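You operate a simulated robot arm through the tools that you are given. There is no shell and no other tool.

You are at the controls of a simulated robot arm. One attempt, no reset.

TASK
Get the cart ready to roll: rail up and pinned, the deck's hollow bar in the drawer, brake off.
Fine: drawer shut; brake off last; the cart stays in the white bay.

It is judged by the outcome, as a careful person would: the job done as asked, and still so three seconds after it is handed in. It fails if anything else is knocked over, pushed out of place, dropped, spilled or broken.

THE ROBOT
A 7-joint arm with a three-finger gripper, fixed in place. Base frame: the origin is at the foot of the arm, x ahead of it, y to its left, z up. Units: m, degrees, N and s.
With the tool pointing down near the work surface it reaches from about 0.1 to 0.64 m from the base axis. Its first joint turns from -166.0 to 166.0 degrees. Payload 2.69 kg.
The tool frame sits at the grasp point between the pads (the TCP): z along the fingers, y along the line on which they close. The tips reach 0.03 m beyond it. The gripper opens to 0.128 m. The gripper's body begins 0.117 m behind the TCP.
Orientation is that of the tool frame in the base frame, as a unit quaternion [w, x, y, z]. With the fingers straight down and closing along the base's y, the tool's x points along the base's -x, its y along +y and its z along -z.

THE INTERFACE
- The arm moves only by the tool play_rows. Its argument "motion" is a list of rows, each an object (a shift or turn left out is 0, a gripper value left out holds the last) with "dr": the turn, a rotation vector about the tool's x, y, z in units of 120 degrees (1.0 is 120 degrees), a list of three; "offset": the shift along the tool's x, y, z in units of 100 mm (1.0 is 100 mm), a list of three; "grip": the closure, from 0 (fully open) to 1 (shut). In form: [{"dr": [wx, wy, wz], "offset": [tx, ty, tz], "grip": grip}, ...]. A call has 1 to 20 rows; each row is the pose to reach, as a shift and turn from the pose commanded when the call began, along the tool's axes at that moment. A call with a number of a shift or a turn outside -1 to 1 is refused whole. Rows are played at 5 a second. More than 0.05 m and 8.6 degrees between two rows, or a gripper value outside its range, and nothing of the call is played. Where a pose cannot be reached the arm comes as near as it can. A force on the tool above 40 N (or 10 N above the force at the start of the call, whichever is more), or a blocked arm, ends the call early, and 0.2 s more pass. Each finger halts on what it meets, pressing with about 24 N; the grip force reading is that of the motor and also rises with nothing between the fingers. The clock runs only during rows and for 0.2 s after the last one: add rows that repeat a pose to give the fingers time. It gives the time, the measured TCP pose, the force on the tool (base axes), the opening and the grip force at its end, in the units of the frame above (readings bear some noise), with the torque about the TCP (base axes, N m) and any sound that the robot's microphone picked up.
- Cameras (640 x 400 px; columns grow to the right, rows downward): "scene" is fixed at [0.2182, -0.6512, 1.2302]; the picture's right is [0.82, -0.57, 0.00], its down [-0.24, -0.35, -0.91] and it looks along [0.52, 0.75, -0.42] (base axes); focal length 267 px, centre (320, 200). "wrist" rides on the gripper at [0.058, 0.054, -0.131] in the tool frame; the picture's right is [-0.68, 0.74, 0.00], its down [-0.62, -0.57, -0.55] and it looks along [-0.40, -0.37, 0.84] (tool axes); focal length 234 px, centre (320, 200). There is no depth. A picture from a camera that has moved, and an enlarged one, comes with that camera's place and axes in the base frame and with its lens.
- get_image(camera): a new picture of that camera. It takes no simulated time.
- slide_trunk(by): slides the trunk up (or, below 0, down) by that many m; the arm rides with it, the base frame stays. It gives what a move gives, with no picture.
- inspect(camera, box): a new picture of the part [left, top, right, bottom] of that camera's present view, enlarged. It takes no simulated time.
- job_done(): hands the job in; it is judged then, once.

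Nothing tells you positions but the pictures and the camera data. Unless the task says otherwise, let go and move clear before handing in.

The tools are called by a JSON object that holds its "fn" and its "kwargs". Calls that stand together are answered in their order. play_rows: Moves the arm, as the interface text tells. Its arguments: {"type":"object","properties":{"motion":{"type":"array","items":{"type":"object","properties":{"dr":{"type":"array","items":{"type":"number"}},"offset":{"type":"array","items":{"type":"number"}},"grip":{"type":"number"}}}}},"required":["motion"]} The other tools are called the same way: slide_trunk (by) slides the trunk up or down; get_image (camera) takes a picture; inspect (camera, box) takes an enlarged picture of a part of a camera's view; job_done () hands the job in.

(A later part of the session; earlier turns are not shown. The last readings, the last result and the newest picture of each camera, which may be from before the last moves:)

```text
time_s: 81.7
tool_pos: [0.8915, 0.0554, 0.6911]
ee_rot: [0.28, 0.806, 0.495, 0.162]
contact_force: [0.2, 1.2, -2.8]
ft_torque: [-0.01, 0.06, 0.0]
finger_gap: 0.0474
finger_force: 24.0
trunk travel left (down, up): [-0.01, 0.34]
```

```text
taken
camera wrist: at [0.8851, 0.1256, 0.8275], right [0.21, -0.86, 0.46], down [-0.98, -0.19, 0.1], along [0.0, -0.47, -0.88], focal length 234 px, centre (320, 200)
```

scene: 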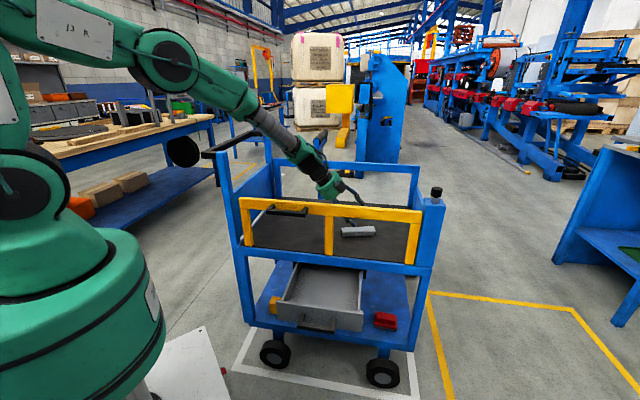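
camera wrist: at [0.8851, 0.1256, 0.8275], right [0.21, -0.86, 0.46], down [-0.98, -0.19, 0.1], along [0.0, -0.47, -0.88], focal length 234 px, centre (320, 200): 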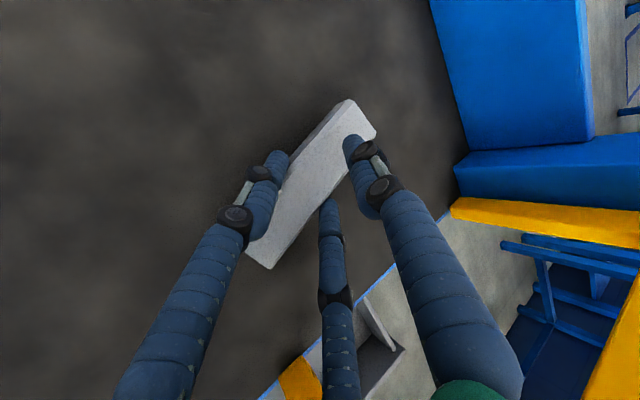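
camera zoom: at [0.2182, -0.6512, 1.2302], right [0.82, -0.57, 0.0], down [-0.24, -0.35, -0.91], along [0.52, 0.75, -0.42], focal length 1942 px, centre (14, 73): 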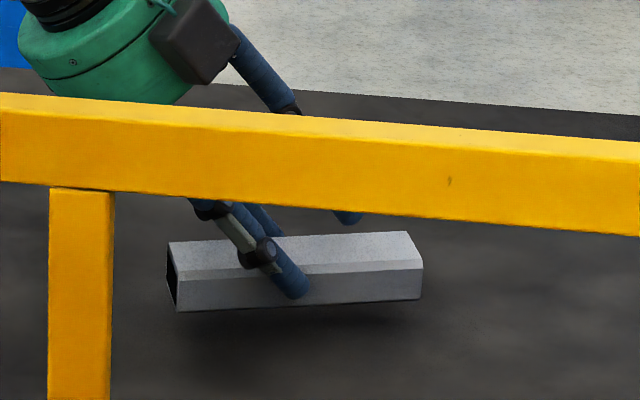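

The bar is lifted and level in the grip. I'll raise the trunk so the bar clears the rail without changing the arm's pose.

{"fn": "slide_trunk", "kwargs": {"by": 0.13}}

{"fn": "slide_trunk", "kwargs": {"by": 0.12}}

{"fn": "get_image", "kwargs": {"camera": "wrist"}}

{"fn": "get_image", "kwargs": {"camera": "scene"}}

```text
time_s: 83.3
tool_pos: [0.8901, 0.0551, 0.8194]
ee_rot: [0.28, 0.806, 0.496, 0.162]
contact_force: [-0.3, -0.5, -2.5]
ft_torque: [0.02, 0.02, 0.02]
finger_gap: 0.0473
finger_force: 23.8
trunk travel left (down, up): [-0.14, 0.21]
```

```text
time_s: 84.8
tool_pos: [0.8908, 0.0552, 0.9406]
ee_rot: [0.28, 0.806, 0.496, 0.161]
contact_force: [0.7, -0.1, -2.6]
ft_torque: [-0.01, 0.02, 0.04]
finger_gap: 0.0474
finger_force: 23.7
trunk travel left (down, up): [-0.26, 0.09]
```

```text
taken
camera wrist: at [0.8849, 0.1256, 1.0767], right [0.21, -0.86, 0.46], down [-0.98, -0.19, 0.1], along [0.0, -0.47, -0.88], focal length 234 px, centre (320, 200)
```

wrist: 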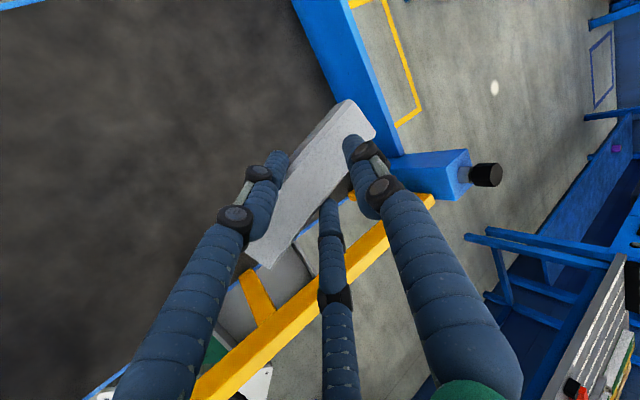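

```text
taken
```

scene: 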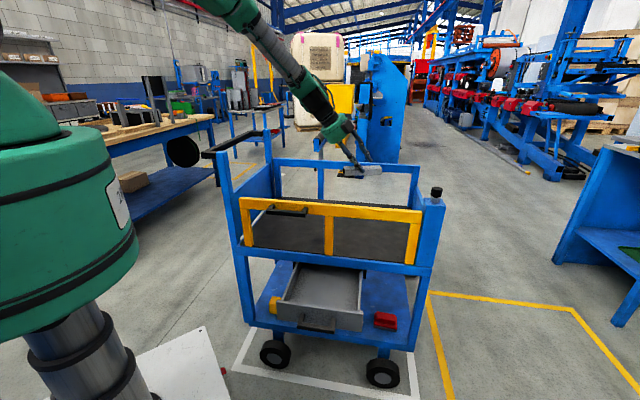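

Now I'll swing the heading left (about the vertical), which suits the wrist better for the drawer, pulling in slightly.

{"fn": "play_rows", "kwargs": {"motion": [{"dr": [-0.001, 0.0365, -0.0471], "offset": [-0.09, -0.041, -0.03]}, {"dr": [-0.0021, 0.0731, -0.0942], "offset": [-0.18, -0.081, -0.06]}, {"dr": [-0.0031, 0.1096, -0.1413], "offset": [-0.27, -0.122, -0.09]}, {"dr": [-0.0042, 0.1462, -0.1884], "offset": [-0.36, -0.163, -0.118]}, {"dr": [-0.0052, 0.1827, -0.2355], "offset": [-0.45, -0.204, -0.148]}, {"dr": [-0.0063, 0.2193, -0.2826], "offset": [-0.54, -0.244, -0.177]}, {"dr": [-0.0073, 0.2558, -0.3297], "offset": [-0.63, -0.285, -0.207]}]}}

{"fn": "get_image", "kwargs": {"camera": "scene"}}

```text
time_s: 86.4
tool_pos: [0.8305, 0.0154, 0.9411]
ee_rot: [0.186, 0.518, 0.791, 0.267]
contact_force: [0.0, 0.0, -3.3]
ft_torque: [-0.01, 0.05, 0.0]
finger_gap: 0.0474
finger_force: 23.9
trunk travel left (down, up): [-0.26, 0.09]
```

```text
taken
```

scene: 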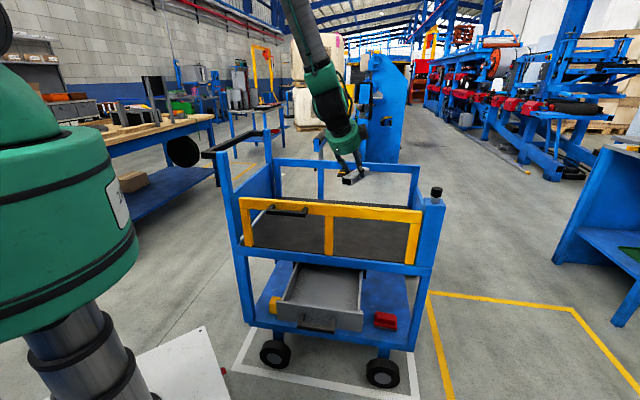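

Good. Now retract over the rail to above the drawer (bar bottom stays about 7 cm above the rail top).

{"fn": "play_rows", "kwargs": {"motion": [{"offset": [-0.07, -0.25, -0.19]}, {"offset": [-0.14, -0.5, -0.38]}, {"offset": [-0.208, -0.745, -0.577]}]}}

{"fn": "play_rows", "kwargs": {"motion": [{"offset": [-0.07, -0.25, -0.19]}, {"offset": [-0.14, -0.5, -0.38]}, {"offset": [-0.208, -0.745, -0.577]}]}}

{"fn": "get_image", "kwargs": {"camera": "wrist"}}

{"fn": "get_image", "kwargs": {"camera": "scene"}}

```text
time_s: 87.2
tool_pos: [0.7493, -0.0405, 0.9418]
ee_rot: [0.186, 0.519, 0.79, 0.266]
contact_force: [1.3, -0.3, -2.1]
ft_torque: [-0.02, 0.03, 0.01]
finger_gap: 0.0473
finger_force: 23.9
trunk travel left (down, up): [-0.26, 0.09]
```

```text
time_s: 88.0
tool_pos: [0.6739, -0.0968, 0.9406]
ee_rot: [0.186, 0.52, 0.79, 0.266]
contact_force: [0.0, 0.7, -1.9]
ft_torque: [0.0, 0.0, -0.01]
finger_gap: 0.0475
finger_force: 23.7
trunk travel left (down, up): [-0.26, 0.09]
```

```text
taken
camera wrist: at [0.6151, -0.0581, 1.0768], right [0.8, -0.39, 0.46], down [-0.48, -0.87, 0.1], along [0.37, -0.3, -0.88], focal length 234 px, centre (320, 200)
```

wrist: 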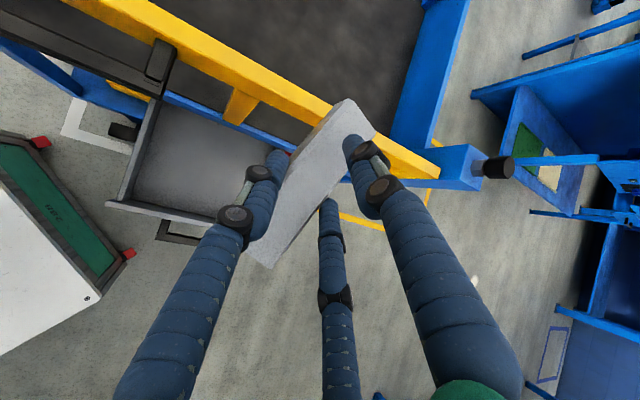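

```text
taken
```

scene: 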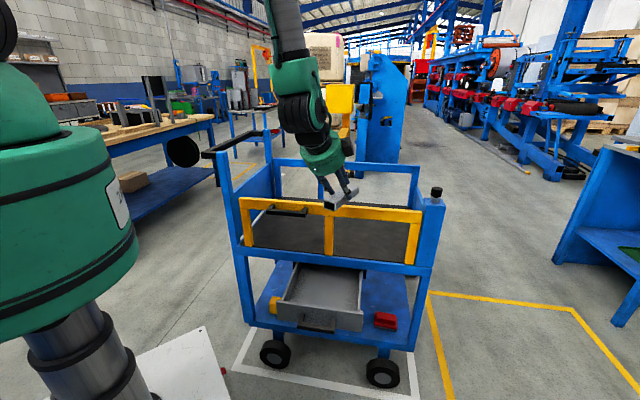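

I'll shift slightly toward the robot so the bar's far end clears the rail bar, then lower the trunk.

{"fn": "play_rows", "kwargs": {"motion": [{"offset": [-0.05, -0.09, -0.07]}, {"offset": [-0.091, -0.185, -0.142]}]}}

{"fn": "slide_trunk", "kwargs": {"by": -0.1}}

{"fn": "inspect", "kwargs": {"camera": "scene", "box": [270, 150, 430, 340]}}

{"fn": "get_image", "kwargs": {"camera": "wrist"}}

```text
time_s: 88.6
tool_pos: [0.654, -0.1146, 0.9415]
ee_rot: [0.186, 0.52, 0.79, 0.266]
contact_force: [-0.2, -0.3, -3.0]
ft_torque: [0.0, 0.01, 0.01]
finger_gap: 0.0474
finger_force: 23.9
trunk travel left (down, up): [-0.26, 0.09]
```

```text
time_s: 89.9
tool_pos: [0.6556, -0.1141, 0.8412]
ee_rot: [0.186, 0.52, 0.79, 0.267]
contact_force: [0.1, 0.9, -2.4]
ft_torque: [-0.03, 0.0, 0.01]
finger_gap: 0.0475
finger_force: 23.5
trunk travel left (down, up): [-0.16, 0.19]
```

```text
2.11 times, centred on (350, 245) of scene
camera zoom: at [0.2182, -0.6512, 1.2302], right [0.82, -0.57, 0.0], down [-0.24, -0.35, -0.91], along [0.52, 0.75, -0.42], focal length 562 px, centre (257, 105)
```

zoom: 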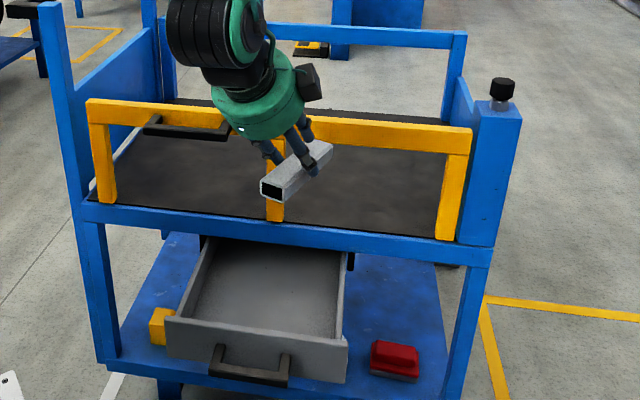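

```text
taken
camera wrist: at [0.5972, -0.0749, 0.9777], right [0.8, -0.39, 0.46], down [-0.48, -0.87, 0.1], along [0.37, -0.3, -0.88], focal length 234 px, centre (320, 200)
```

wrist: 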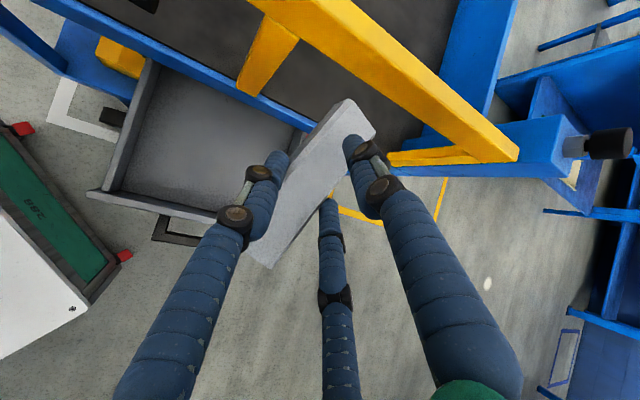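

Clear of everything. Lowering the trunk the rest of the way.

{"fn": "slide_trunk", "kwargs": {"by": -0.15}}

{"fn": "inspect", "kwargs": {"camera": "scene", "box": [270, 150, 430, 340]}}

{"fn": "get_image", "kwargs": {"camera": "wrist"}}

```text
time_s: 91.7
tool_pos: [0.6561, -0.115, 0.6911]
ee_rot: [0.186, 0.52, 0.79, 0.266]
contact_force: [-0.5, -0.4, -2.8]
ft_torque: [0.0, 0.02, -0.03]
finger_gap: 0.0476
finger_force: 24.5
trunk travel left (down, up): [-0.01, 0.34]
```

```text
2.11 times, centred on (350, 245) of scene
camera zoom: at [0.2182, -0.6512, 1.2302], right [0.82, -0.57, 0.0], down [-0.24, -0.35, -0.91], along [0.52, 0.75, -0.42], focal length 562 px, centre (257, 105)
```

zoom: 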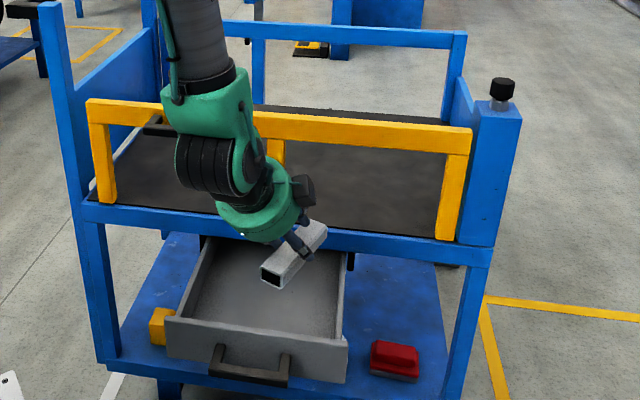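

```text
taken
camera wrist: at [0.5972, -0.0749, 0.8276], right [0.8, -0.39, 0.46], down [-0.48, -0.87, 0.1], along [0.37, -0.3, -0.88], focal length 234 px, centre (320, 200)
```

wrist: 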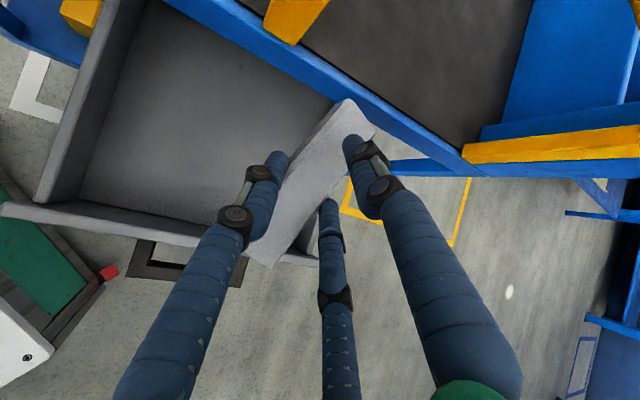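

The bar hangs right over the drawer. Moving in slightly and descending into it.

{"fn": "play_rows", "kwargs": {"motion": [{"offset": [0.05, 0.09, 0.07]}, {"offset": [0.091, 0.185, 0.142]}]}}

{"fn": "play_rows", "kwargs": {"motion": [{"offset": [0.003, -0.12, 0.16]}, {"offset": [0.007, -0.24, 0.31]}, {"offset": [0.01, -0.36, 0.46]}, {"offset": [0.013, -0.46, 0.59]}]}}

{"fn": "inspect", "kwargs": {"camera": "scene", "box": [290, 200, 410, 320]}}

{"fn": "get_image", "kwargs": {"camera": "wrist"}}

```text
time_s: 92.3
tool_pos: [0.6737, -0.0975, 0.6912]
ee_rot: [0.186, 0.52, 0.79, 0.266]
contact_force: [-0.8, -0.8, -2.9]
ft_torque: [0.0, -0.02, 0.04]
finger_gap: 0.0472
finger_force: 23.9
trunk travel left (down, up): [-0.01, 0.34]
```

```text
time_s: 93.3
tool_pos: [0.6711, -0.0976, 0.6161]
ee_rot: [0.187, 0.52, 0.79, 0.266]
contact_force: [0.5, -0.4, -2.1]
ft_torque: [-0.02, 0.02, -0.02]
finger_gap: 0.047
finger_force: 24.0
trunk travel left (down, up): [-0.01, 0.34]
```

```text
3.33 times, centred on (350, 260) of scene
camera zoom: at [0.2182, -0.6512, 1.2302], right [0.82, -0.57, 0.0], down [-0.24, -0.35, -0.91], along [0.52, 0.75, -0.42], focal length 890 px, centre (220, 0)
```

zoom: 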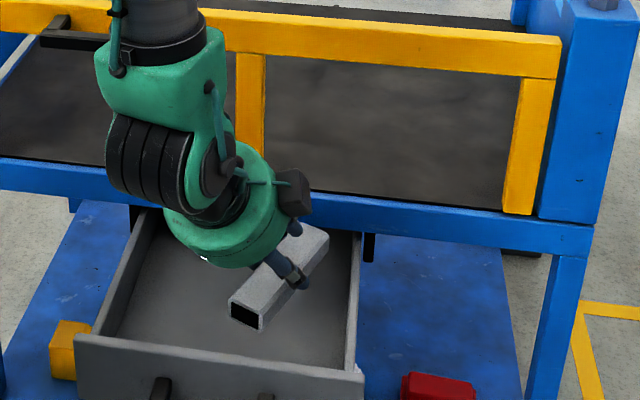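

```text
taken
camera wrist: at [0.6141, -0.0573, 0.7521], right [0.8, -0.39, 0.46], down [-0.48, -0.87, 0.1], along [0.37, -0.3, -0.88], focal length 234 px, centre (320, 200)
```

wrist: 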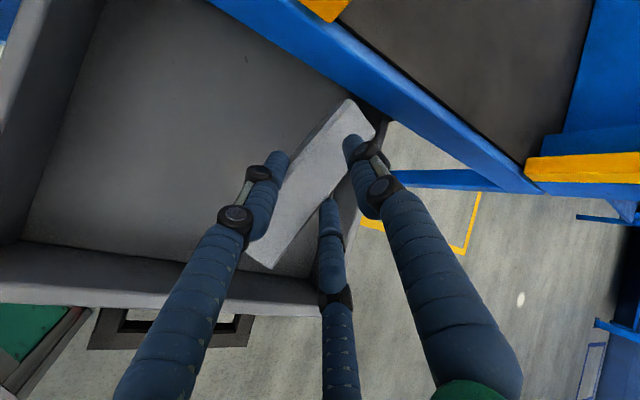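

I'll shift a little left, away from the drawer's right wall, then continue down.

{"fn": "play_rows", "kwargs": {"motion": [{"offset": [0.14, -0.04, -0.035]}, {"offset": [0.279, -0.083, -0.071]}]}}

{"fn": "play_rows", "kwargs": {"motion": [{"offset": [0.001, -0.06, 0.08]}, {"offset": [0.003, -0.123, 0.158]}, {"offset": [0.004, -0.185, 0.236]}]}}

{"fn": "inspect", "kwargs": {"camera": "scene", "box": [290, 200, 410, 320]}}

{"fn": "get_image", "kwargs": {"camera": "wrist"}}

```text
time_s: 93.9
tool_pos: [0.6508, -0.0758, 0.6174]
ee_rot: [0.186, 0.52, 0.79, 0.266]
contact_force: [0.2, -0.4, -2.0]
ft_torque: [0.02, 0.06, 0.01]
finger_gap: 0.0474
finger_force: 23.7
trunk travel left (down, up): [-0.01, 0.34]
```

```text
time_s: 94.7
tool_pos: [0.6518, -0.0771, 0.5854]
ee_rot: [0.186, 0.52, 0.79, 0.266]
contact_force: [-0.1, -0.9, -1.9]
ft_torque: [0.01, 0.04, 0.0]
finger_gap: 0.0475
finger_force: 24.2
trunk travel left (down, up): [-0.01, 0.34]
```

```text
3.33 times, centred on (350, 260) of scene
camera zoom: at [0.2182, -0.6512, 1.2302], right [0.82, -0.57, 0.0], down [-0.24, -0.35, -0.91], along [0.52, 0.75, -0.42], focal length 890 px, centre (220, 0)
```

zoom: 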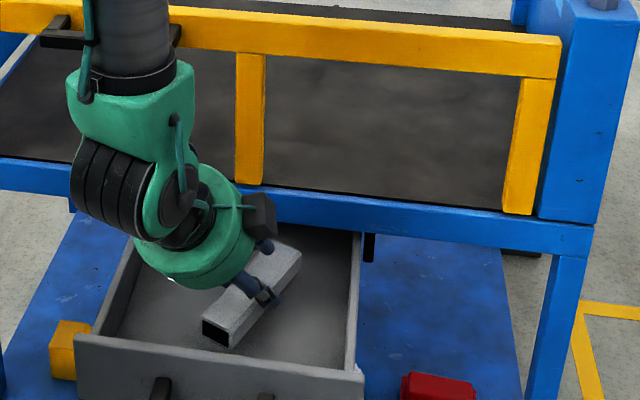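

```text
taken
camera wrist: at [0.5935, -0.0364, 0.7231], right [0.8, -0.39, 0.46], down [-0.48, -0.87, 0.1], along [0.37, -0.3, -0.88], focal length 234 px, centre (320, 200)
```

wrist: 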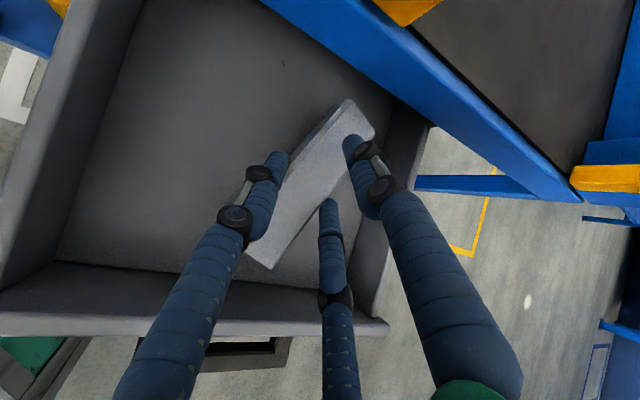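

The bar is inside the drawer walls now. Lowering a bit more, sliding slightly inward, then down to the floor with contact watch.

{"fn": "play_rows", "kwargs": {"motion": [{"offset": [0.001, -0.031, 0.039]}, {"offset": [0.002, -0.062, 0.079]}, {"offset": [0.04, 0.012, 0.136]}, {"offset": [0.075, 0.086, 0.193]}]}}

{"fn": "play_rows", "kwargs": {"motion": [{"offset": [0.001, -0.031, 0.039]}, {"offset": [0.002, -0.062, 0.079]}, {"offset": [0.003, -0.092, 0.118]}]}}

{"fn": "inspect", "kwargs": {"camera": "scene", "box": [290, 200, 410, 320]}}

{"fn": "get_image", "kwargs": {"camera": "wrist"}}

```text
time_s: 95.7
tool_pos: [0.666, -0.0631, 0.5779]
ee_rot: [0.186, 0.52, 0.791, 0.266]
contact_force: [-0.8, -0.4, -2.1]
ft_torque: [0.01, -0.03, 0.02]
finger_gap: 0.0474
finger_force: 24.0
trunk travel left (down, up): [-0.01, 0.34]
```

```text
time_s: 96.5
tool_pos: [0.6655, -0.0618, 0.5622]
ee_rot: [0.186, 0.52, 0.79, 0.266]
contact_force: [-0.1, -0.8, -2.1]
ft_torque: [-0.05, 0.02, 0.04]
finger_gap: 0.0471
finger_force: 24.1
trunk travel left (down, up): [-0.01, 0.34]
```

```text
3.33 times, centred on (350, 260) of scene
camera zoom: at [0.2182, -0.6512, 1.2302], right [0.82, -0.57, 0.0], down [-0.24, -0.35, -0.91], along [0.52, 0.75, -0.42], focal length 890 px, centre (220, 0)
```

zoom: 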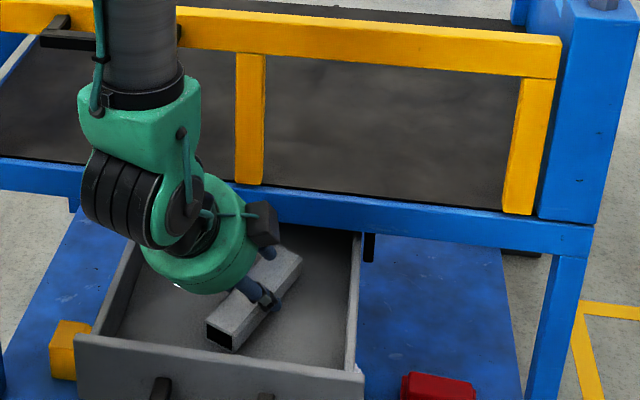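

```text
taken
camera wrist: at [0.6077, -0.0224, 0.6984], right [0.8, -0.39, 0.46], down [-0.48, -0.87, 0.1], along [0.37, -0.3, -0.88], focal length 234 px, centre (320, 200)
```

wrist: 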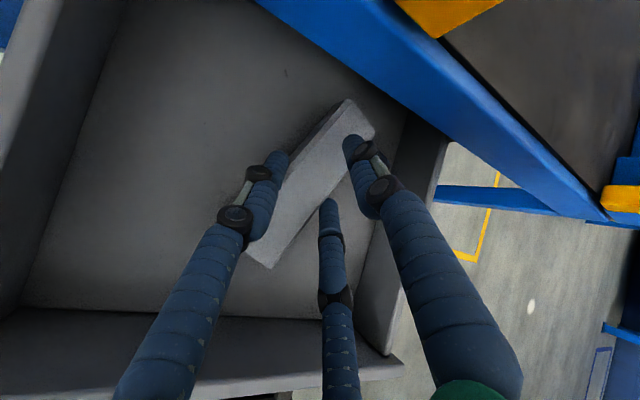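

{"fn": "play_rows", "kwargs": {"motion": [{"offset": [0.0, -0.018, 0.024]}, {"offset": [0.001, -0.037, 0.047]}, {"offset": [0.001, -0.055, 0.071]}, {"offset": [0.002, -0.074, 0.095]}]}}

{"fn": "inspect", "kwargs": {"camera": "scene", "box": [310, 240, 390, 290]}}

```text
time_s: 97.5
tool_pos: [0.6669, -0.0623, 0.5505]
ee_rot: [0.187, 0.52, 0.79, 0.266]
contact_force: [-1.5, 2.7, 18.6]
ft_torque: [0.16, -0.11, 0.08]
finger_gap: 0.0475
finger_force: 24.0
trunk travel left (down, up): [-0.01, 0.34]
```

```text
8.00 times, centred on (350, 265) of scene
camera zoom: at [0.2182, -0.6512, 1.2302], right [0.82, -0.57, 0.0], down [-0.24, -0.35, -0.91], along [0.52, 0.75, -0.42], focal length 2136 px, centre (80, -320)
```

zoom: 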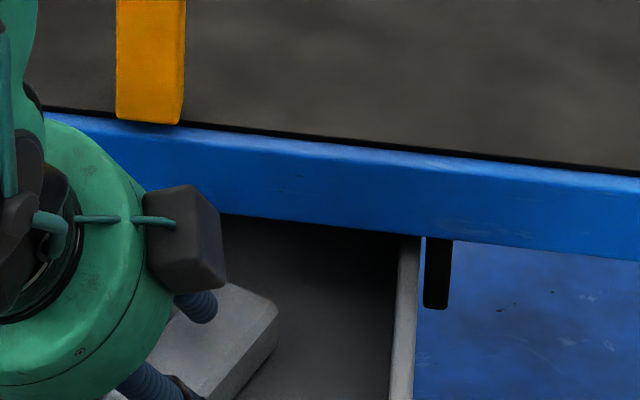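

Contact at 18 N with almost no torque, so the bar is on the drawer floor. Releasing gradually while rising a few millimetres.

{"fn": "play_rows", "kwargs": {"motion": [{"offset": [0, 0.009, -0.012]}, {"offset": [0, 0.012, -0.016], "grip": 0.58}, {"offset": [0, 0.018, -0.024], "grip": 0.52}, {"offset": [0, 0.031, -0.039], "grip": 0.46}, {"offset": [0, 0.043, -0.055], "grip": 0.42}, {"offset": [0, 0.043, -0.055], "grip": 0.42}]}}

{"fn": "get_image", "kwargs": {"camera": "wrist"}}

{"fn": "inspect", "kwargs": {"camera": "scene", "box": [290, 200, 410, 320]}}

```text
time_s: 98.9
tool_pos: [0.6664, -0.0617, 0.5563]
ee_rot: [0.186, 0.52, 0.79, 0.266]
contact_force: [0.8, -1.2, -0.1]
ft_torque: [0.02, 0.0, -0.01]
finger_gap: 0.0742
finger_force: 0.1
trunk travel left (down, up): [-0.01, 0.34]
```

```text
taken
camera wrist: at [0.6083, -0.0223, 0.6926], right [0.8, -0.39, 0.46], down [-0.48, -0.87, 0.1], along [0.37, -0.3, -0.88], focal length 234 px, centre (320, 200)
```

wrist: 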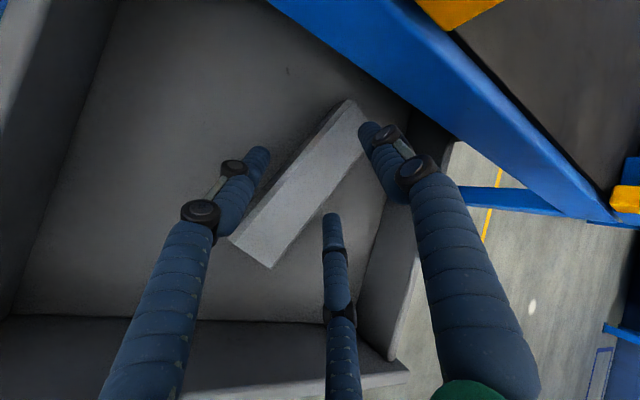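

```text
3.33 times, centred on (350, 260) of scene
camera zoom: at [0.2182, -0.6512, 1.2302], right [0.82, -0.57, 0.0], down [-0.24, -0.35, -0.91], along [0.52, 0.75, -0.42], focal length 890 px, centre (220, 0)
```

zoom: 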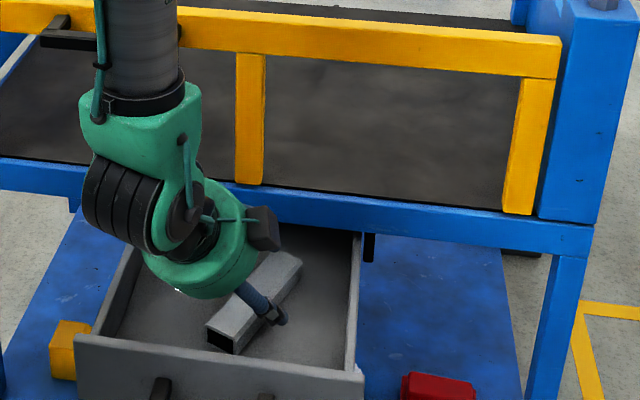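

The bar is lying in the drawer. Backing out upward and toward the robot.

{"fn": "play_rows", "kwargs": {"motion": [{"offset": [0, 0.092, -0.118]}, {"offset": [-0.04, 0.172, -0.33]}, {"offset": [-0.086, 0.282, -0.6]}, {"offset": [-0.128, 0.393, -0.959]}]}}

{"fn": "slide_trunk", "kwargs": {"by": 0.15}}

{"fn": "get_image", "kwargs": {"camera": "wrist"}}

{"fn": "get_image", "kwargs": {"camera": "scene"}}

```text
time_s: 99.9
tool_pos: [0.6451, -0.0824, 0.6567]
ee_rot: [0.186, 0.52, 0.79, 0.266]
contact_force: [0.1, 0.2, -0.1]
ft_torque: [0.03, -0.02, 0.02]
finger_gap: 0.0743
finger_force: 0.1
trunk travel left (down, up): [-0.01, 0.34]
```

```text
time_s: 101.6
tool_pos: [0.6454, -0.0823, 0.8058]
ee_rot: [0.186, 0.52, 0.79, 0.267]
contact_force: [-0.4, -0.2, 0.7]
ft_torque: [-0.01, -0.03, 0.0]
finger_gap: 0.0743
finger_force: 0.0
trunk travel left (down, up): [-0.16, 0.19]
```

```text
taken
camera wrist: at [0.5873, -0.0428, 0.9419], right [0.8, -0.39, 0.46], down [-0.48, -0.87, 0.1], along [0.37, -0.3, -0.88], focal length 234 px, centre (320, 200)
```

wrist: 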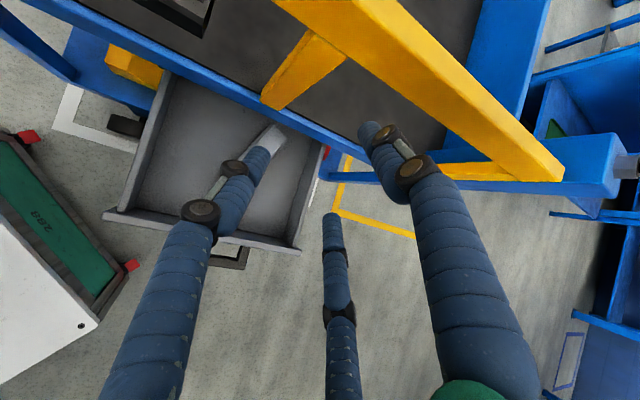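

```text
taken
```

scene: 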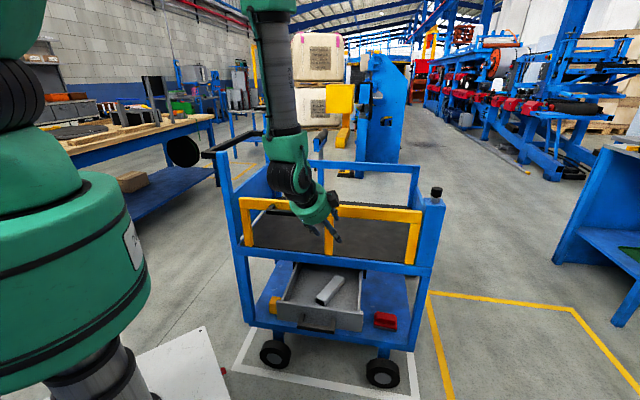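

The bar is in the drawer. Now I'll back off, turn the hand level and close the fingers to push the drawer shut.

{"fn": "play_rows", "kwargs": {"motion": [{"offset": [-0.11, -0.16, -0.25]}, {"offset": [-0.22, -0.32, -0.5]}, {"offset": [-0.33, -0.48, -0.75]}, {"offset": [-0.44, -0.64, -0.998]}]}}

{"fn": "play_rows", "kwargs": {"motion": [{"dr": [-0.0614, 0.0242, -0.0104], "grip": 0.7}, {"dr": [-0.1228, 0.0483, -0.0208], "grip": 1.0}, {"dr": [-0.1842, 0.0725, -0.0312]}, {"dr": [-0.2457, 0.0966, -0.0415]}, {"dr": [-0.3071, 0.1208, -0.0519]}, {"dr": [-0.3685, 0.1449, -0.0623]}, {"dr": [-0.4299, 0.1691, -0.0727]}]}}

{"fn": "get_image", "kwargs": {"camera": "wrist"}}

{"fn": "get_image", "kwargs": {"camera": "scene"}}

```text
time_s: 102.6
tool_pos: [0.5576, -0.167, 0.8437]
ee_rot: [0.186, 0.52, 0.791, 0.265]
contact_force: [0.2, 0.0, -0.1]
ft_torque: [0.02, -0.02, -0.01]
finger_gap: 0.0741
finger_force: 0.0
trunk travel left (down, up): [-0.16, 0.19]
```

```text
time_s: 104.2
tool_pos: [0.5593, -0.1658, 0.8459]
ee_rot: [0.274, 0.275, 0.651, 0.652]
contact_force: [-0.3, 0.9, -0.3]
ft_torque: [0.0, 0.0, -0.02]
finger_gap: 0.0022
finger_force: 24.5
trunk travel left (down, up): [-0.16, 0.19]
```

```text
taken
camera wrist: at [0.4257, -0.2167, 0.9008], right [0.47, -0.48, 0.74], down [0.04, -0.82, -0.57], along [0.88, 0.3, -0.37], focal length 234 px, centre (320, 200)
```

wrist: 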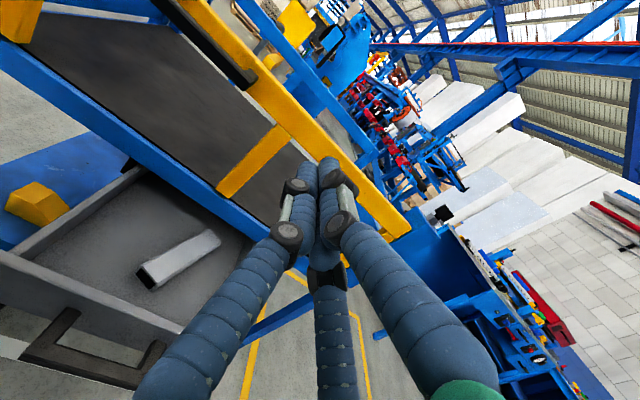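

```text
taken
```

scene: 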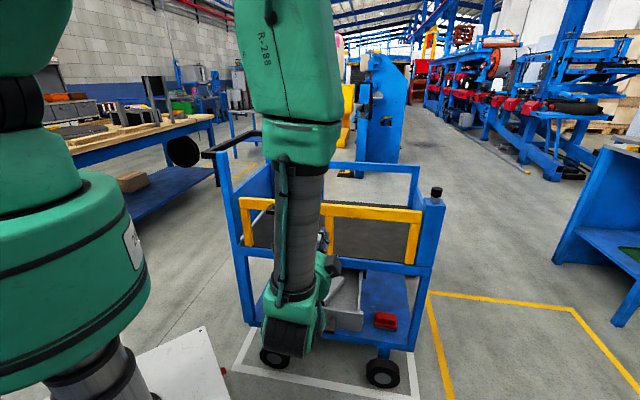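

{"fn": "play_rows", "kwargs": {"motion": [{"offset": [0.05, 0, -0.33]}, {"offset": [0.1, 0, -0.66]}, {"offset": [0.145, 0, -1.0]}]}}

{"fn": "play_rows", "kwargs": {"motion": [{"offset": [0, -0.33, -0.08]}, {"offset": [0, -0.66, -0.16]}, {"offset": [0, -1.0, -0.22]}]}}

{"fn": "play_rows", "kwargs": {"motion": [{"offset": [0, -0.33, 0]}, {"offset": [0, -0.66, 0]}, {"offset": [0, -1.0, 0]}]}}

{"fn": "play_rows", "kwargs": {"motion": [{"offset": [0, -0.33, 0]}, {"offset": [0, -0.66, 0]}, {"offset": [0, -1.0, 0]}]}}

{"fn": "get_image", "kwargs": {"camera": "wrist"}}

{"fn": "get_image", "kwargs": {"camera": "scene"}}

```text
time_s: 105.0
tool_pos: [0.4778, -0.2264, 0.8474]
ee_rot: [0.274, 0.275, 0.653, 0.651]
contact_force: [-0.8, -0.1, -0.7]
ft_torque: [-0.04, 0.02, 0.03]
finger_gap: 0.0023
finger_force: 24.6
trunk travel left (down, up): [-0.16, 0.19]
```

```text
time_s: 105.8
tool_pos: [0.463, -0.2423, 0.7468]
ee_rot: [0.274, 0.275, 0.652, 0.652]
contact_force: [-0.2, -0.1, 0.2]
ft_torque: [-0.04, 0.01, 0.0]
finger_gap: 0.0019
finger_force: 23.6
trunk travel left (down, up): [-0.16, 0.19]
```

```text
time_s: 106.6
tool_pos: [0.4623, -0.2425, 0.6465]
ee_rot: [0.274, 0.275, 0.652, 0.651]
contact_force: [0.4, 0.3, 0.6]
ft_torque: [-0.01, 0.03, -0.02]
finger_gap: 0.0021
finger_force: 23.7
trunk travel left (down, up): [-0.16, 0.19]
```

```text
time_s: 107.4
tool_pos: [0.4619, -0.241, 0.5466]
ee_rot: [0.275, 0.275, 0.652, 0.651]
contact_force: [0.4, -0.7, 0.6]
ft_torque: [-0.03, 0.0, 0.04]
finger_gap: 0.0024
finger_force: 24.2
trunk travel left (down, up): [-0.16, 0.19]
```

```text
taken
camera wrist: at [0.3285, -0.2913, 0.6018], right [0.47, -0.48, 0.74], down [0.04, -0.82, -0.56], along [0.88, 0.29, -0.37], focal length 234 px, centre (320, 200)
```

wrist: 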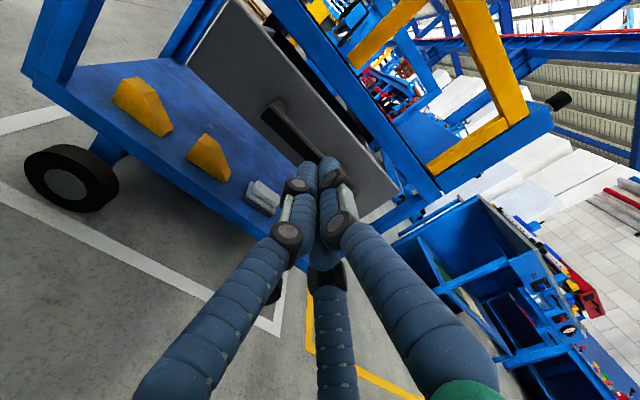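

```text
taken
```

scene: 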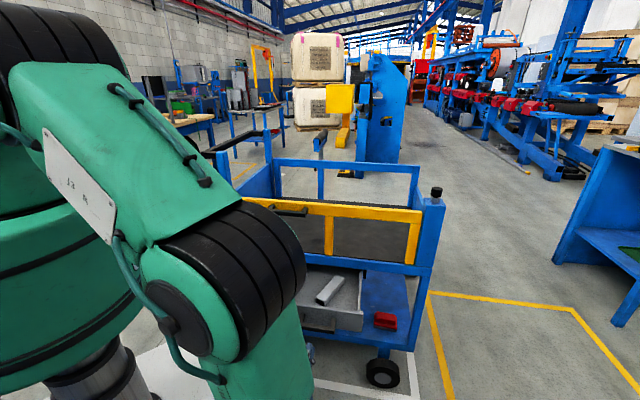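

Aligned with the handle bar. Pushing the drawer in slowly.

{"fn": "play_rows", "kwargs": {"motion": [{"offset": [0, -0.07, 0.2]}, {"offset": [0, -0.14, 0.4]}, {"offset": [0, -0.14, 0.55]}]}}

{"fn": "play_rows", "kwargs": {"motion": [{"offset": [0, 0, 0.12]}, {"offset": [0, 0, 0.24]}, {"offset": [0, 0, 0.36]}, {"offset": [0, 0, 0.48]}, {"offset": [0, 0, 0.6]}, {"offset": [0, 0, 0.72]}, {"offset": [0, 0, 0.84]}, {"offset": [0, 0, 0.96]}]}}

{"fn": "get_image", "kwargs": {"camera": "wrist"}}

{"fn": "get_image", "kwargs": {"camera": "scene"}}

```text
time_s: 108.2
tool_pos: [0.5002, -0.2038, 0.5323]
ee_rot: [0.274, 0.275, 0.652, 0.652]
contact_force: [0.4, -0.7, 0.7]
ft_torque: [0.03, -0.01, 0.02]
finger_gap: 0.0021
finger_force: 24.5
trunk travel left (down, up): [-0.16, 0.19]
```

```text
time_s: 110.0
tool_pos: [0.5696, -0.1375, 0.532]
ee_rot: [0.274, 0.276, 0.652, 0.651]
contact_force: [-0.2, -1.0, -0.6]
ft_torque: [-0.01, -0.04, -0.01]
finger_gap: 0.0021
finger_force: 23.8
trunk travel left (down, up): [-0.16, 0.19]
```

```text
taken
camera wrist: at [0.4357, -0.1875, 0.5871], right [0.47, -0.48, 0.74], down [0.04, -0.82, -0.57], along [0.88, 0.3, -0.37], focal length 234 px, centre (320, 200)
```

wrist: 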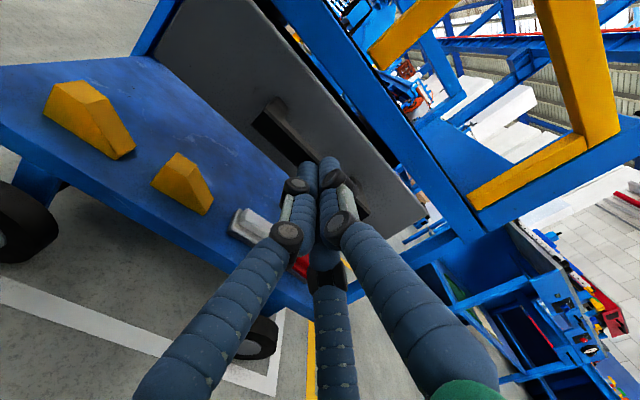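

```text
taken
```

scene: 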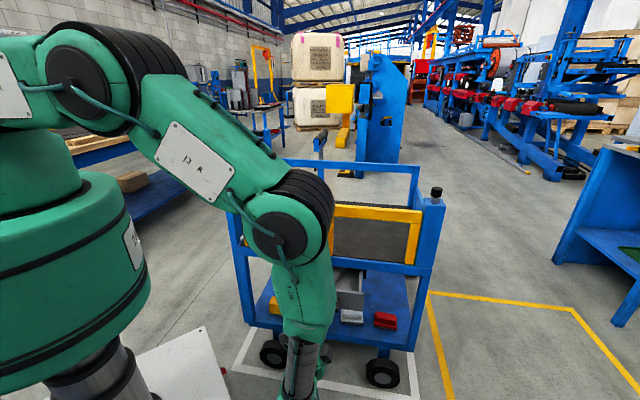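

It moves smoothly. Continuing.

{"fn": "play_rows", "kwargs": {"motion": [{"offset": [0, 0, 0.12]}, {"offset": [0, 0, 0.24]}, {"offset": [0, 0, 0.36]}, {"offset": [0, 0, 0.48]}, {"offset": [0, 0, 0.6]}, {"offset": [0, 0, 0.72]}, {"offset": [0, 0, 0.84]}]}}

{"fn": "play_rows", "kwargs": {"motion": [{"offset": [0, 0, 0.06]}, {"offset": [0, 0, 0.12]}, {"offset": [0, 0, 0.18]}, {"offset": [0, 0, 0.24]}, {"offset": [0, 0, 0.3]}, {"offset": [0, 0, 0.36]}, {"offset": [0, 0, 0.42]}]}}

{"fn": "get_image", "kwargs": {"camera": "wrist"}}

{"fn": "get_image", "kwargs": {"camera": "scene"}}

```text
time_s: 111.6
tool_pos: [0.6287, -0.0774, 0.5313]
ee_rot: [0.274, 0.275, 0.652, 0.651]
contact_force: [-0.2, -0.4, -0.1]
ft_torque: [0.01, -0.04, 0.0]
finger_gap: 0.0021
finger_force: 24.1
trunk travel left (down, up): [-0.16, 0.19]
```

```text
time_s: 113.1
tool_pos: [0.6542, -0.0529, 0.5322]
ee_rot: [0.274, 0.277, 0.651, 0.651]
contact_force: [-7.9, -8.3, 2.9]
ft_torque: [0.08, 0.08, 0.18]
finger_gap: 0.0022
finger_force: 23.9
trunk travel left (down, up): [-0.16, 0.19]
stopped in row 7: the force on the tool passed its limit at 56 N (the readings are from after the stop); the commanded pose is now the measured one
```

```text
taken
camera wrist: at [0.5201, -0.1029, 0.5864], right [0.47, -0.49, 0.73], down [0.03, -0.82, -0.57], along [0.88, 0.29, -0.37], focal length 234 px, centre (320, 200)
```

wrist: 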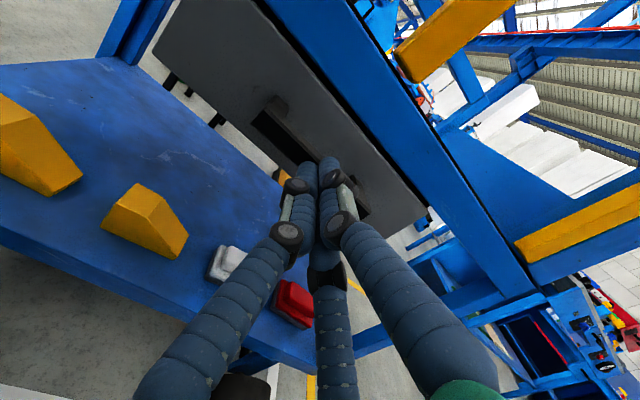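

```text
taken
```

scene: 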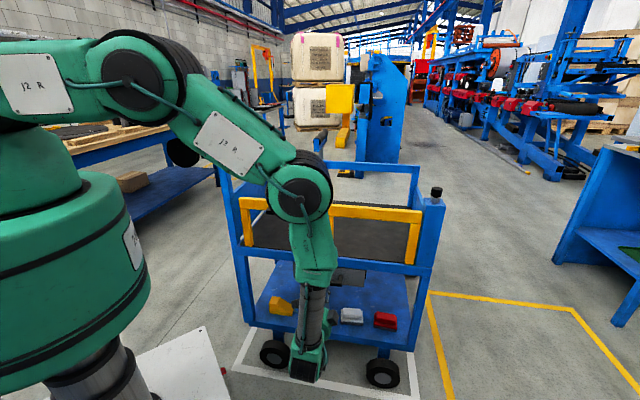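

The drawer met its stop, so it is shut. I'll back away and study the two pads on the lower shelf.

{"fn": "play_rows", "kwargs": {"motion": [{"offset": [0, 0, -0.3]}, {"offset": [0, 0, -0.6]}, {"offset": [0, 0, -0.95]}]}}

{"fn": "play_rows", "kwargs": {"motion": [{"offset": [0.1, -0.33, -0.2]}, {"offset": [0.2, -0.66, -0.4]}, {"offset": [0.3, -1.0, -0.6]}]}}

{"fn": "get_image", "kwargs": {"camera": "wrist"}}

{"fn": "get_image", "kwargs": {"camera": "scene"}}

```text
time_s: 113.9
tool_pos: [0.5846, -0.1197, 0.5311]
ee_rot: [0.275, 0.277, 0.652, 0.651]
contact_force: [0.5, -0.1, -0.1]
ft_torque: [0.01, -0.03, 0.01]
finger_gap: 0.0022
finger_force: 23.9
trunk travel left (down, up): [-0.16, 0.19]
```

```text
time_s: 114.7
tool_pos: [0.5231, -0.1393, 0.4307]
ee_rot: [0.276, 0.276, 0.652, 0.65]
contact_force: [1.0, 0.2, 0.6]
ft_torque: [0.0, 0.03, 0.07]
finger_gap: 0.0024
finger_force: 24.0
trunk travel left (down, up): [-0.16, 0.19]
```

```text
taken
camera wrist: at [0.3892, -0.1896, 0.4857], right [0.47, -0.49, 0.74], down [0.03, -0.82, -0.56], along [0.88, 0.29, -0.37], focal length 234 px, centre (320, 200)
```

wrist: 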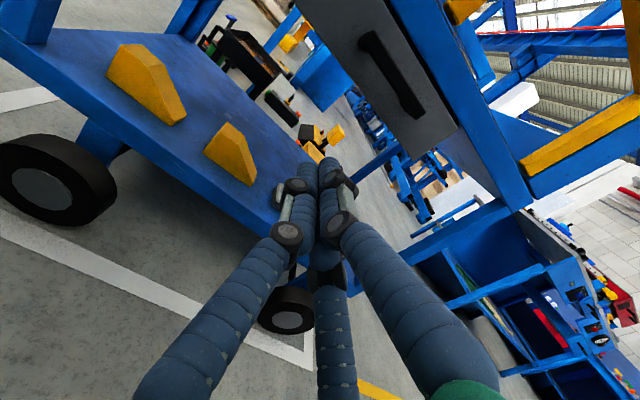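

```text
taken
```

scene: 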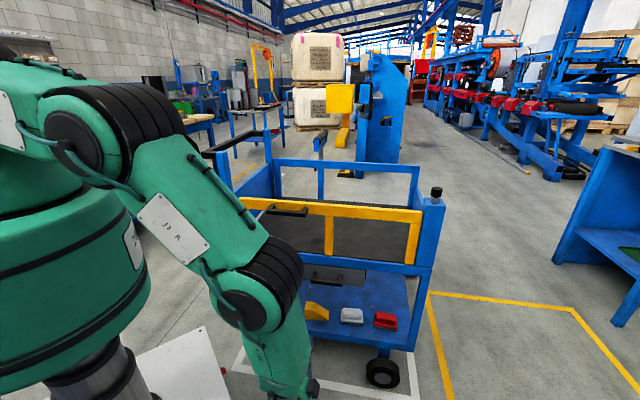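

{"fn": "inspect", "kwargs": {"camera": "scene", "box": [330, 295, 410, 345]}}

{"fn": "inspect", "kwargs": {"camera": "scene", "box": [290, 240, 440, 334]}}

```text
8.00 times, centred on (370, 320) of scene
camera zoom: at [0.2182, -0.6512, 1.2302], right [0.82, -0.57, 0.0], down [-0.24, -0.35, -0.91], along [0.52, 0.75, -0.42], focal length 2136 px, centre (-80, -760)
```

zoom: 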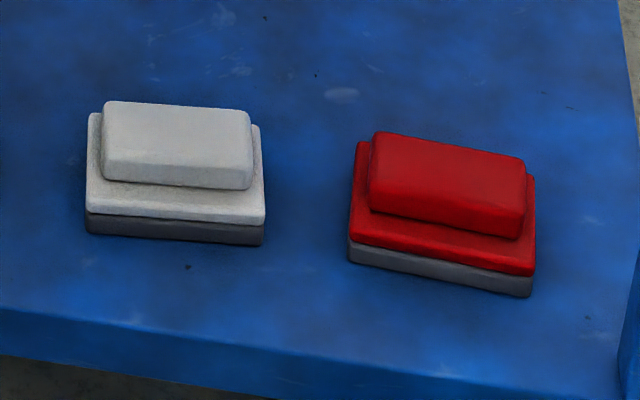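

```text
4.26 times, centred on (365, 287) of scene
camera zoom: at [0.2182, -0.6512, 1.2302], right [0.82, -0.57, 0.0], down [-0.24, -0.35, -0.91], along [0.52, 0.75, -0.42], focal length 1136 px, centre (128, -170)
```

zoom: 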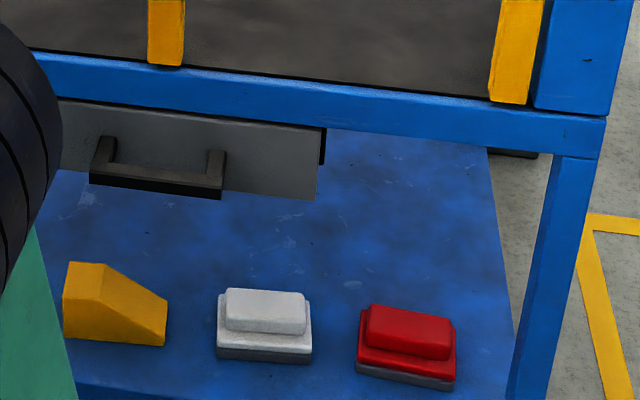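

The two pads look loosely placed at random angles, so they may not be the brake. There's a dark object visible past the shelf near the cart's rear right; I'll zoom in on that and on the wheels.

{"fn": "inspect", "kwargs": {"camera": "scene", "box": [390, 260, 438, 290]}}

{"fn": "inspect", "kwargs": {"camera": "scene", "box": [350, 340, 430, 390]}}

{"fn": "inspect", "kwargs": {"camera": "scene", "box": [400, 160, 464, 220]}}

{"fn": "inspect", "kwargs": {"camera": "wrist", "box": [0, 120, 330, 340]}}

```text
13.33 times, centred on (414, 275) of scene
camera zoom: at [0.2182, -0.6512, 1.2302], right [0.82, -0.57, 0.0], down [-0.24, -0.35, -0.91], along [0.52, 0.75, -0.42], focal length 3560 px, centre (-933, -800)
```

zoom: 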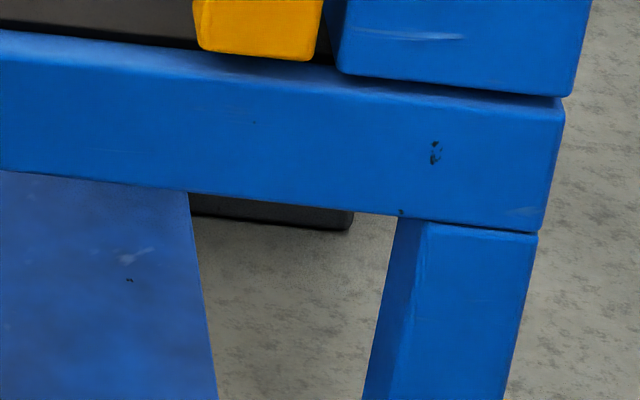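

```text
8.00 times, centred on (390, 365) of scene
camera zoom: at [0.2182, -0.6512, 1.2302], right [0.82, -0.57, 0.0], down [-0.24, -0.35, -0.91], along [0.52, 0.75, -0.42], focal length 2136 px, centre (-240, -1120)
```

zoom: 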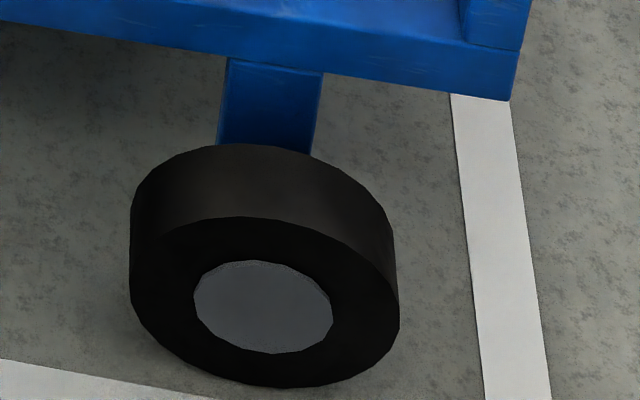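

```text
6.67 times, centred on (432, 190) of scene
camera zoom: at [0.2182, -0.6512, 1.2302], right [0.82, -0.57, 0.0], down [-0.24, -0.35, -0.91], along [0.52, 0.75, -0.42], focal length 1780 px, centre (-427, 267)
```

zoom: 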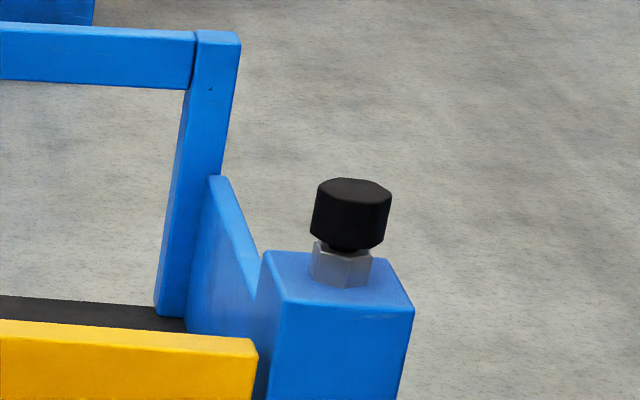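

```text
1.82 times, centred on (165, 230) of wrist
camera zoom: at [0.3892, -0.1896, 0.4857], right [0.47, -0.49, 0.74], down [0.03, -0.82, -0.56], along [0.88, 0.29, -0.37], focal length 426 px, centre (602, 146)
```

zoom: 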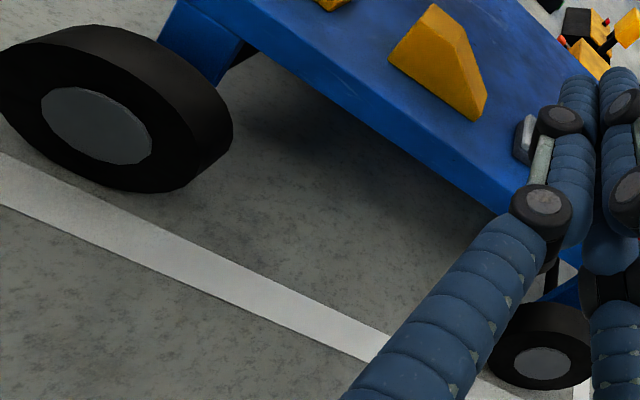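

Nothing brake-like on the front wheels or right side. The push-handle (left) end of the cart is close to the robot and I haven't seen its outside yet, so I'll raise the arm and look there.

{"fn": "play_rows", "kwargs": {"motion": [{"offset": [0, 0.2, -0.3]}, {"offset": [0, 0.5, -0.5]}, {"offset": [0, 0.75, -0.6]}, {"offset": [0, 1.0, -0.7]}]}}

{"fn": "play_rows", "kwargs": {"motion": [{"offset": [0, 0.4, 0]}, {"offset": [0, 0.8, 0]}, {"offset": [0, 1.0, 0]}]}}

{"fn": "play_rows", "kwargs": {"motion": [{"offset": [0, 0.4, 0]}, {"offset": [0, 0.8, 0]}, {"offset": [0, 1.0, 0]}]}}

{"fn": "play_rows", "kwargs": {"motion": [{"offset": [0, 0.4, 0]}, {"offset": [0, 0.8, 0]}, {"offset": [0, 1.0, 0]}]}}

{"fn": "play_rows", "kwargs": {"motion": [{"dr": [0, 0, 0.0654], "offset": [0, 0.2, 0]}, {"dr": [0, 0, 0.1308], "offset": [0, 0.4, 0]}, {"dr": [0, 0, 0.1963], "offset": [0, 0.6, 0]}, {"dr": [0, 0, 0.2617], "offset": [0, 0.8, 0]}, {"dr": [0, 0, 0.3271], "offset": [0, 1.0, 0]}, {"dr": [0, 0, 0.3925], "offset": [0, 1.0, 0]}]}}

{"fn": "get_image", "kwargs": {"camera": "wrist"}}

```text
time_s: 115.7
tool_pos: [0.4728, -0.1858, 0.5297]
ee_rot: [0.275, 0.277, 0.651, 0.651]
contact_force: [-0.3, 1.2, 0.5]
ft_torque: [0.0, -0.04, 0.01]
finger_gap: 0.0025
finger_force: 24.0
trunk travel left (down, up): [-0.16, 0.19]
```

```text
time_s: 116.5
tool_pos: [0.4719, -0.1875, 0.6313]
ee_rot: [0.274, 0.278, 0.651, 0.652]
contact_force: [-0.1, 0.6, -0.9]
ft_torque: [0.01, 0.01, 0.02]
finger_gap: 0.0023
finger_force: 24.1
trunk travel left (down, up): [-0.16, 0.19]
```

```text
time_s: 117.3
tool_pos: [0.4721, -0.1884, 0.7313]
ee_rot: [0.274, 0.277, 0.651, 0.651]
contact_force: [0.6, 0.4, -0.3]
ft_torque: [0.02, -0.04, -0.02]
finger_gap: 0.0023
finger_force: 24.3
trunk travel left (down, up): [-0.16, 0.19]
```

```text
time_s: 118.1
tool_pos: [0.4719, -0.1877, 0.8335]
ee_rot: [0.274, 0.277, 0.651, 0.651]
contact_force: [-1.0, -0.2, 0.4]
ft_torque: [0.01, 0.0, -0.03]
finger_gap: 0.0022
finger_force: 24.1
trunk travel left (down, up): [-0.16, 0.19]
```

```text
time_s: 119.5
tool_pos: [0.4739, -0.1872, 0.933]
ee_rot: [-0.009, 0.515, 0.485, 0.707]
contact_force: [0.0, 0.4, 0.2]
ft_torque: [-0.02, 0.01, -0.04]
finger_gap: 0.002
finger_force: 23.9
trunk travel left (down, up): [-0.16, 0.19]
```

```text
taken
camera wrist: at [0.3809, -0.2798, 1.0125], right [0.7, -0.72, 0.0], down [-0.39, -0.38, -0.84], along [0.6, 0.58, -0.55], focal length 234 px, centre (320, 200)
```

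wrist: 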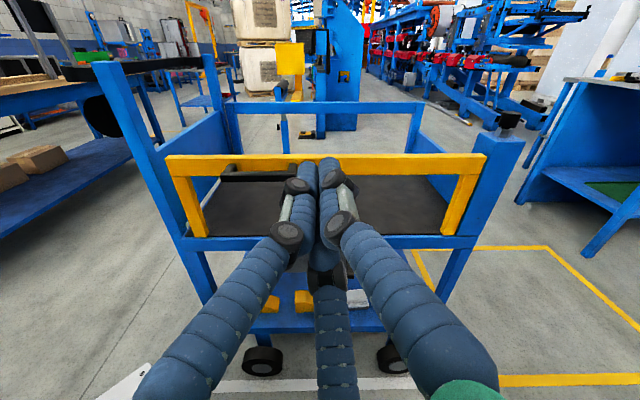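

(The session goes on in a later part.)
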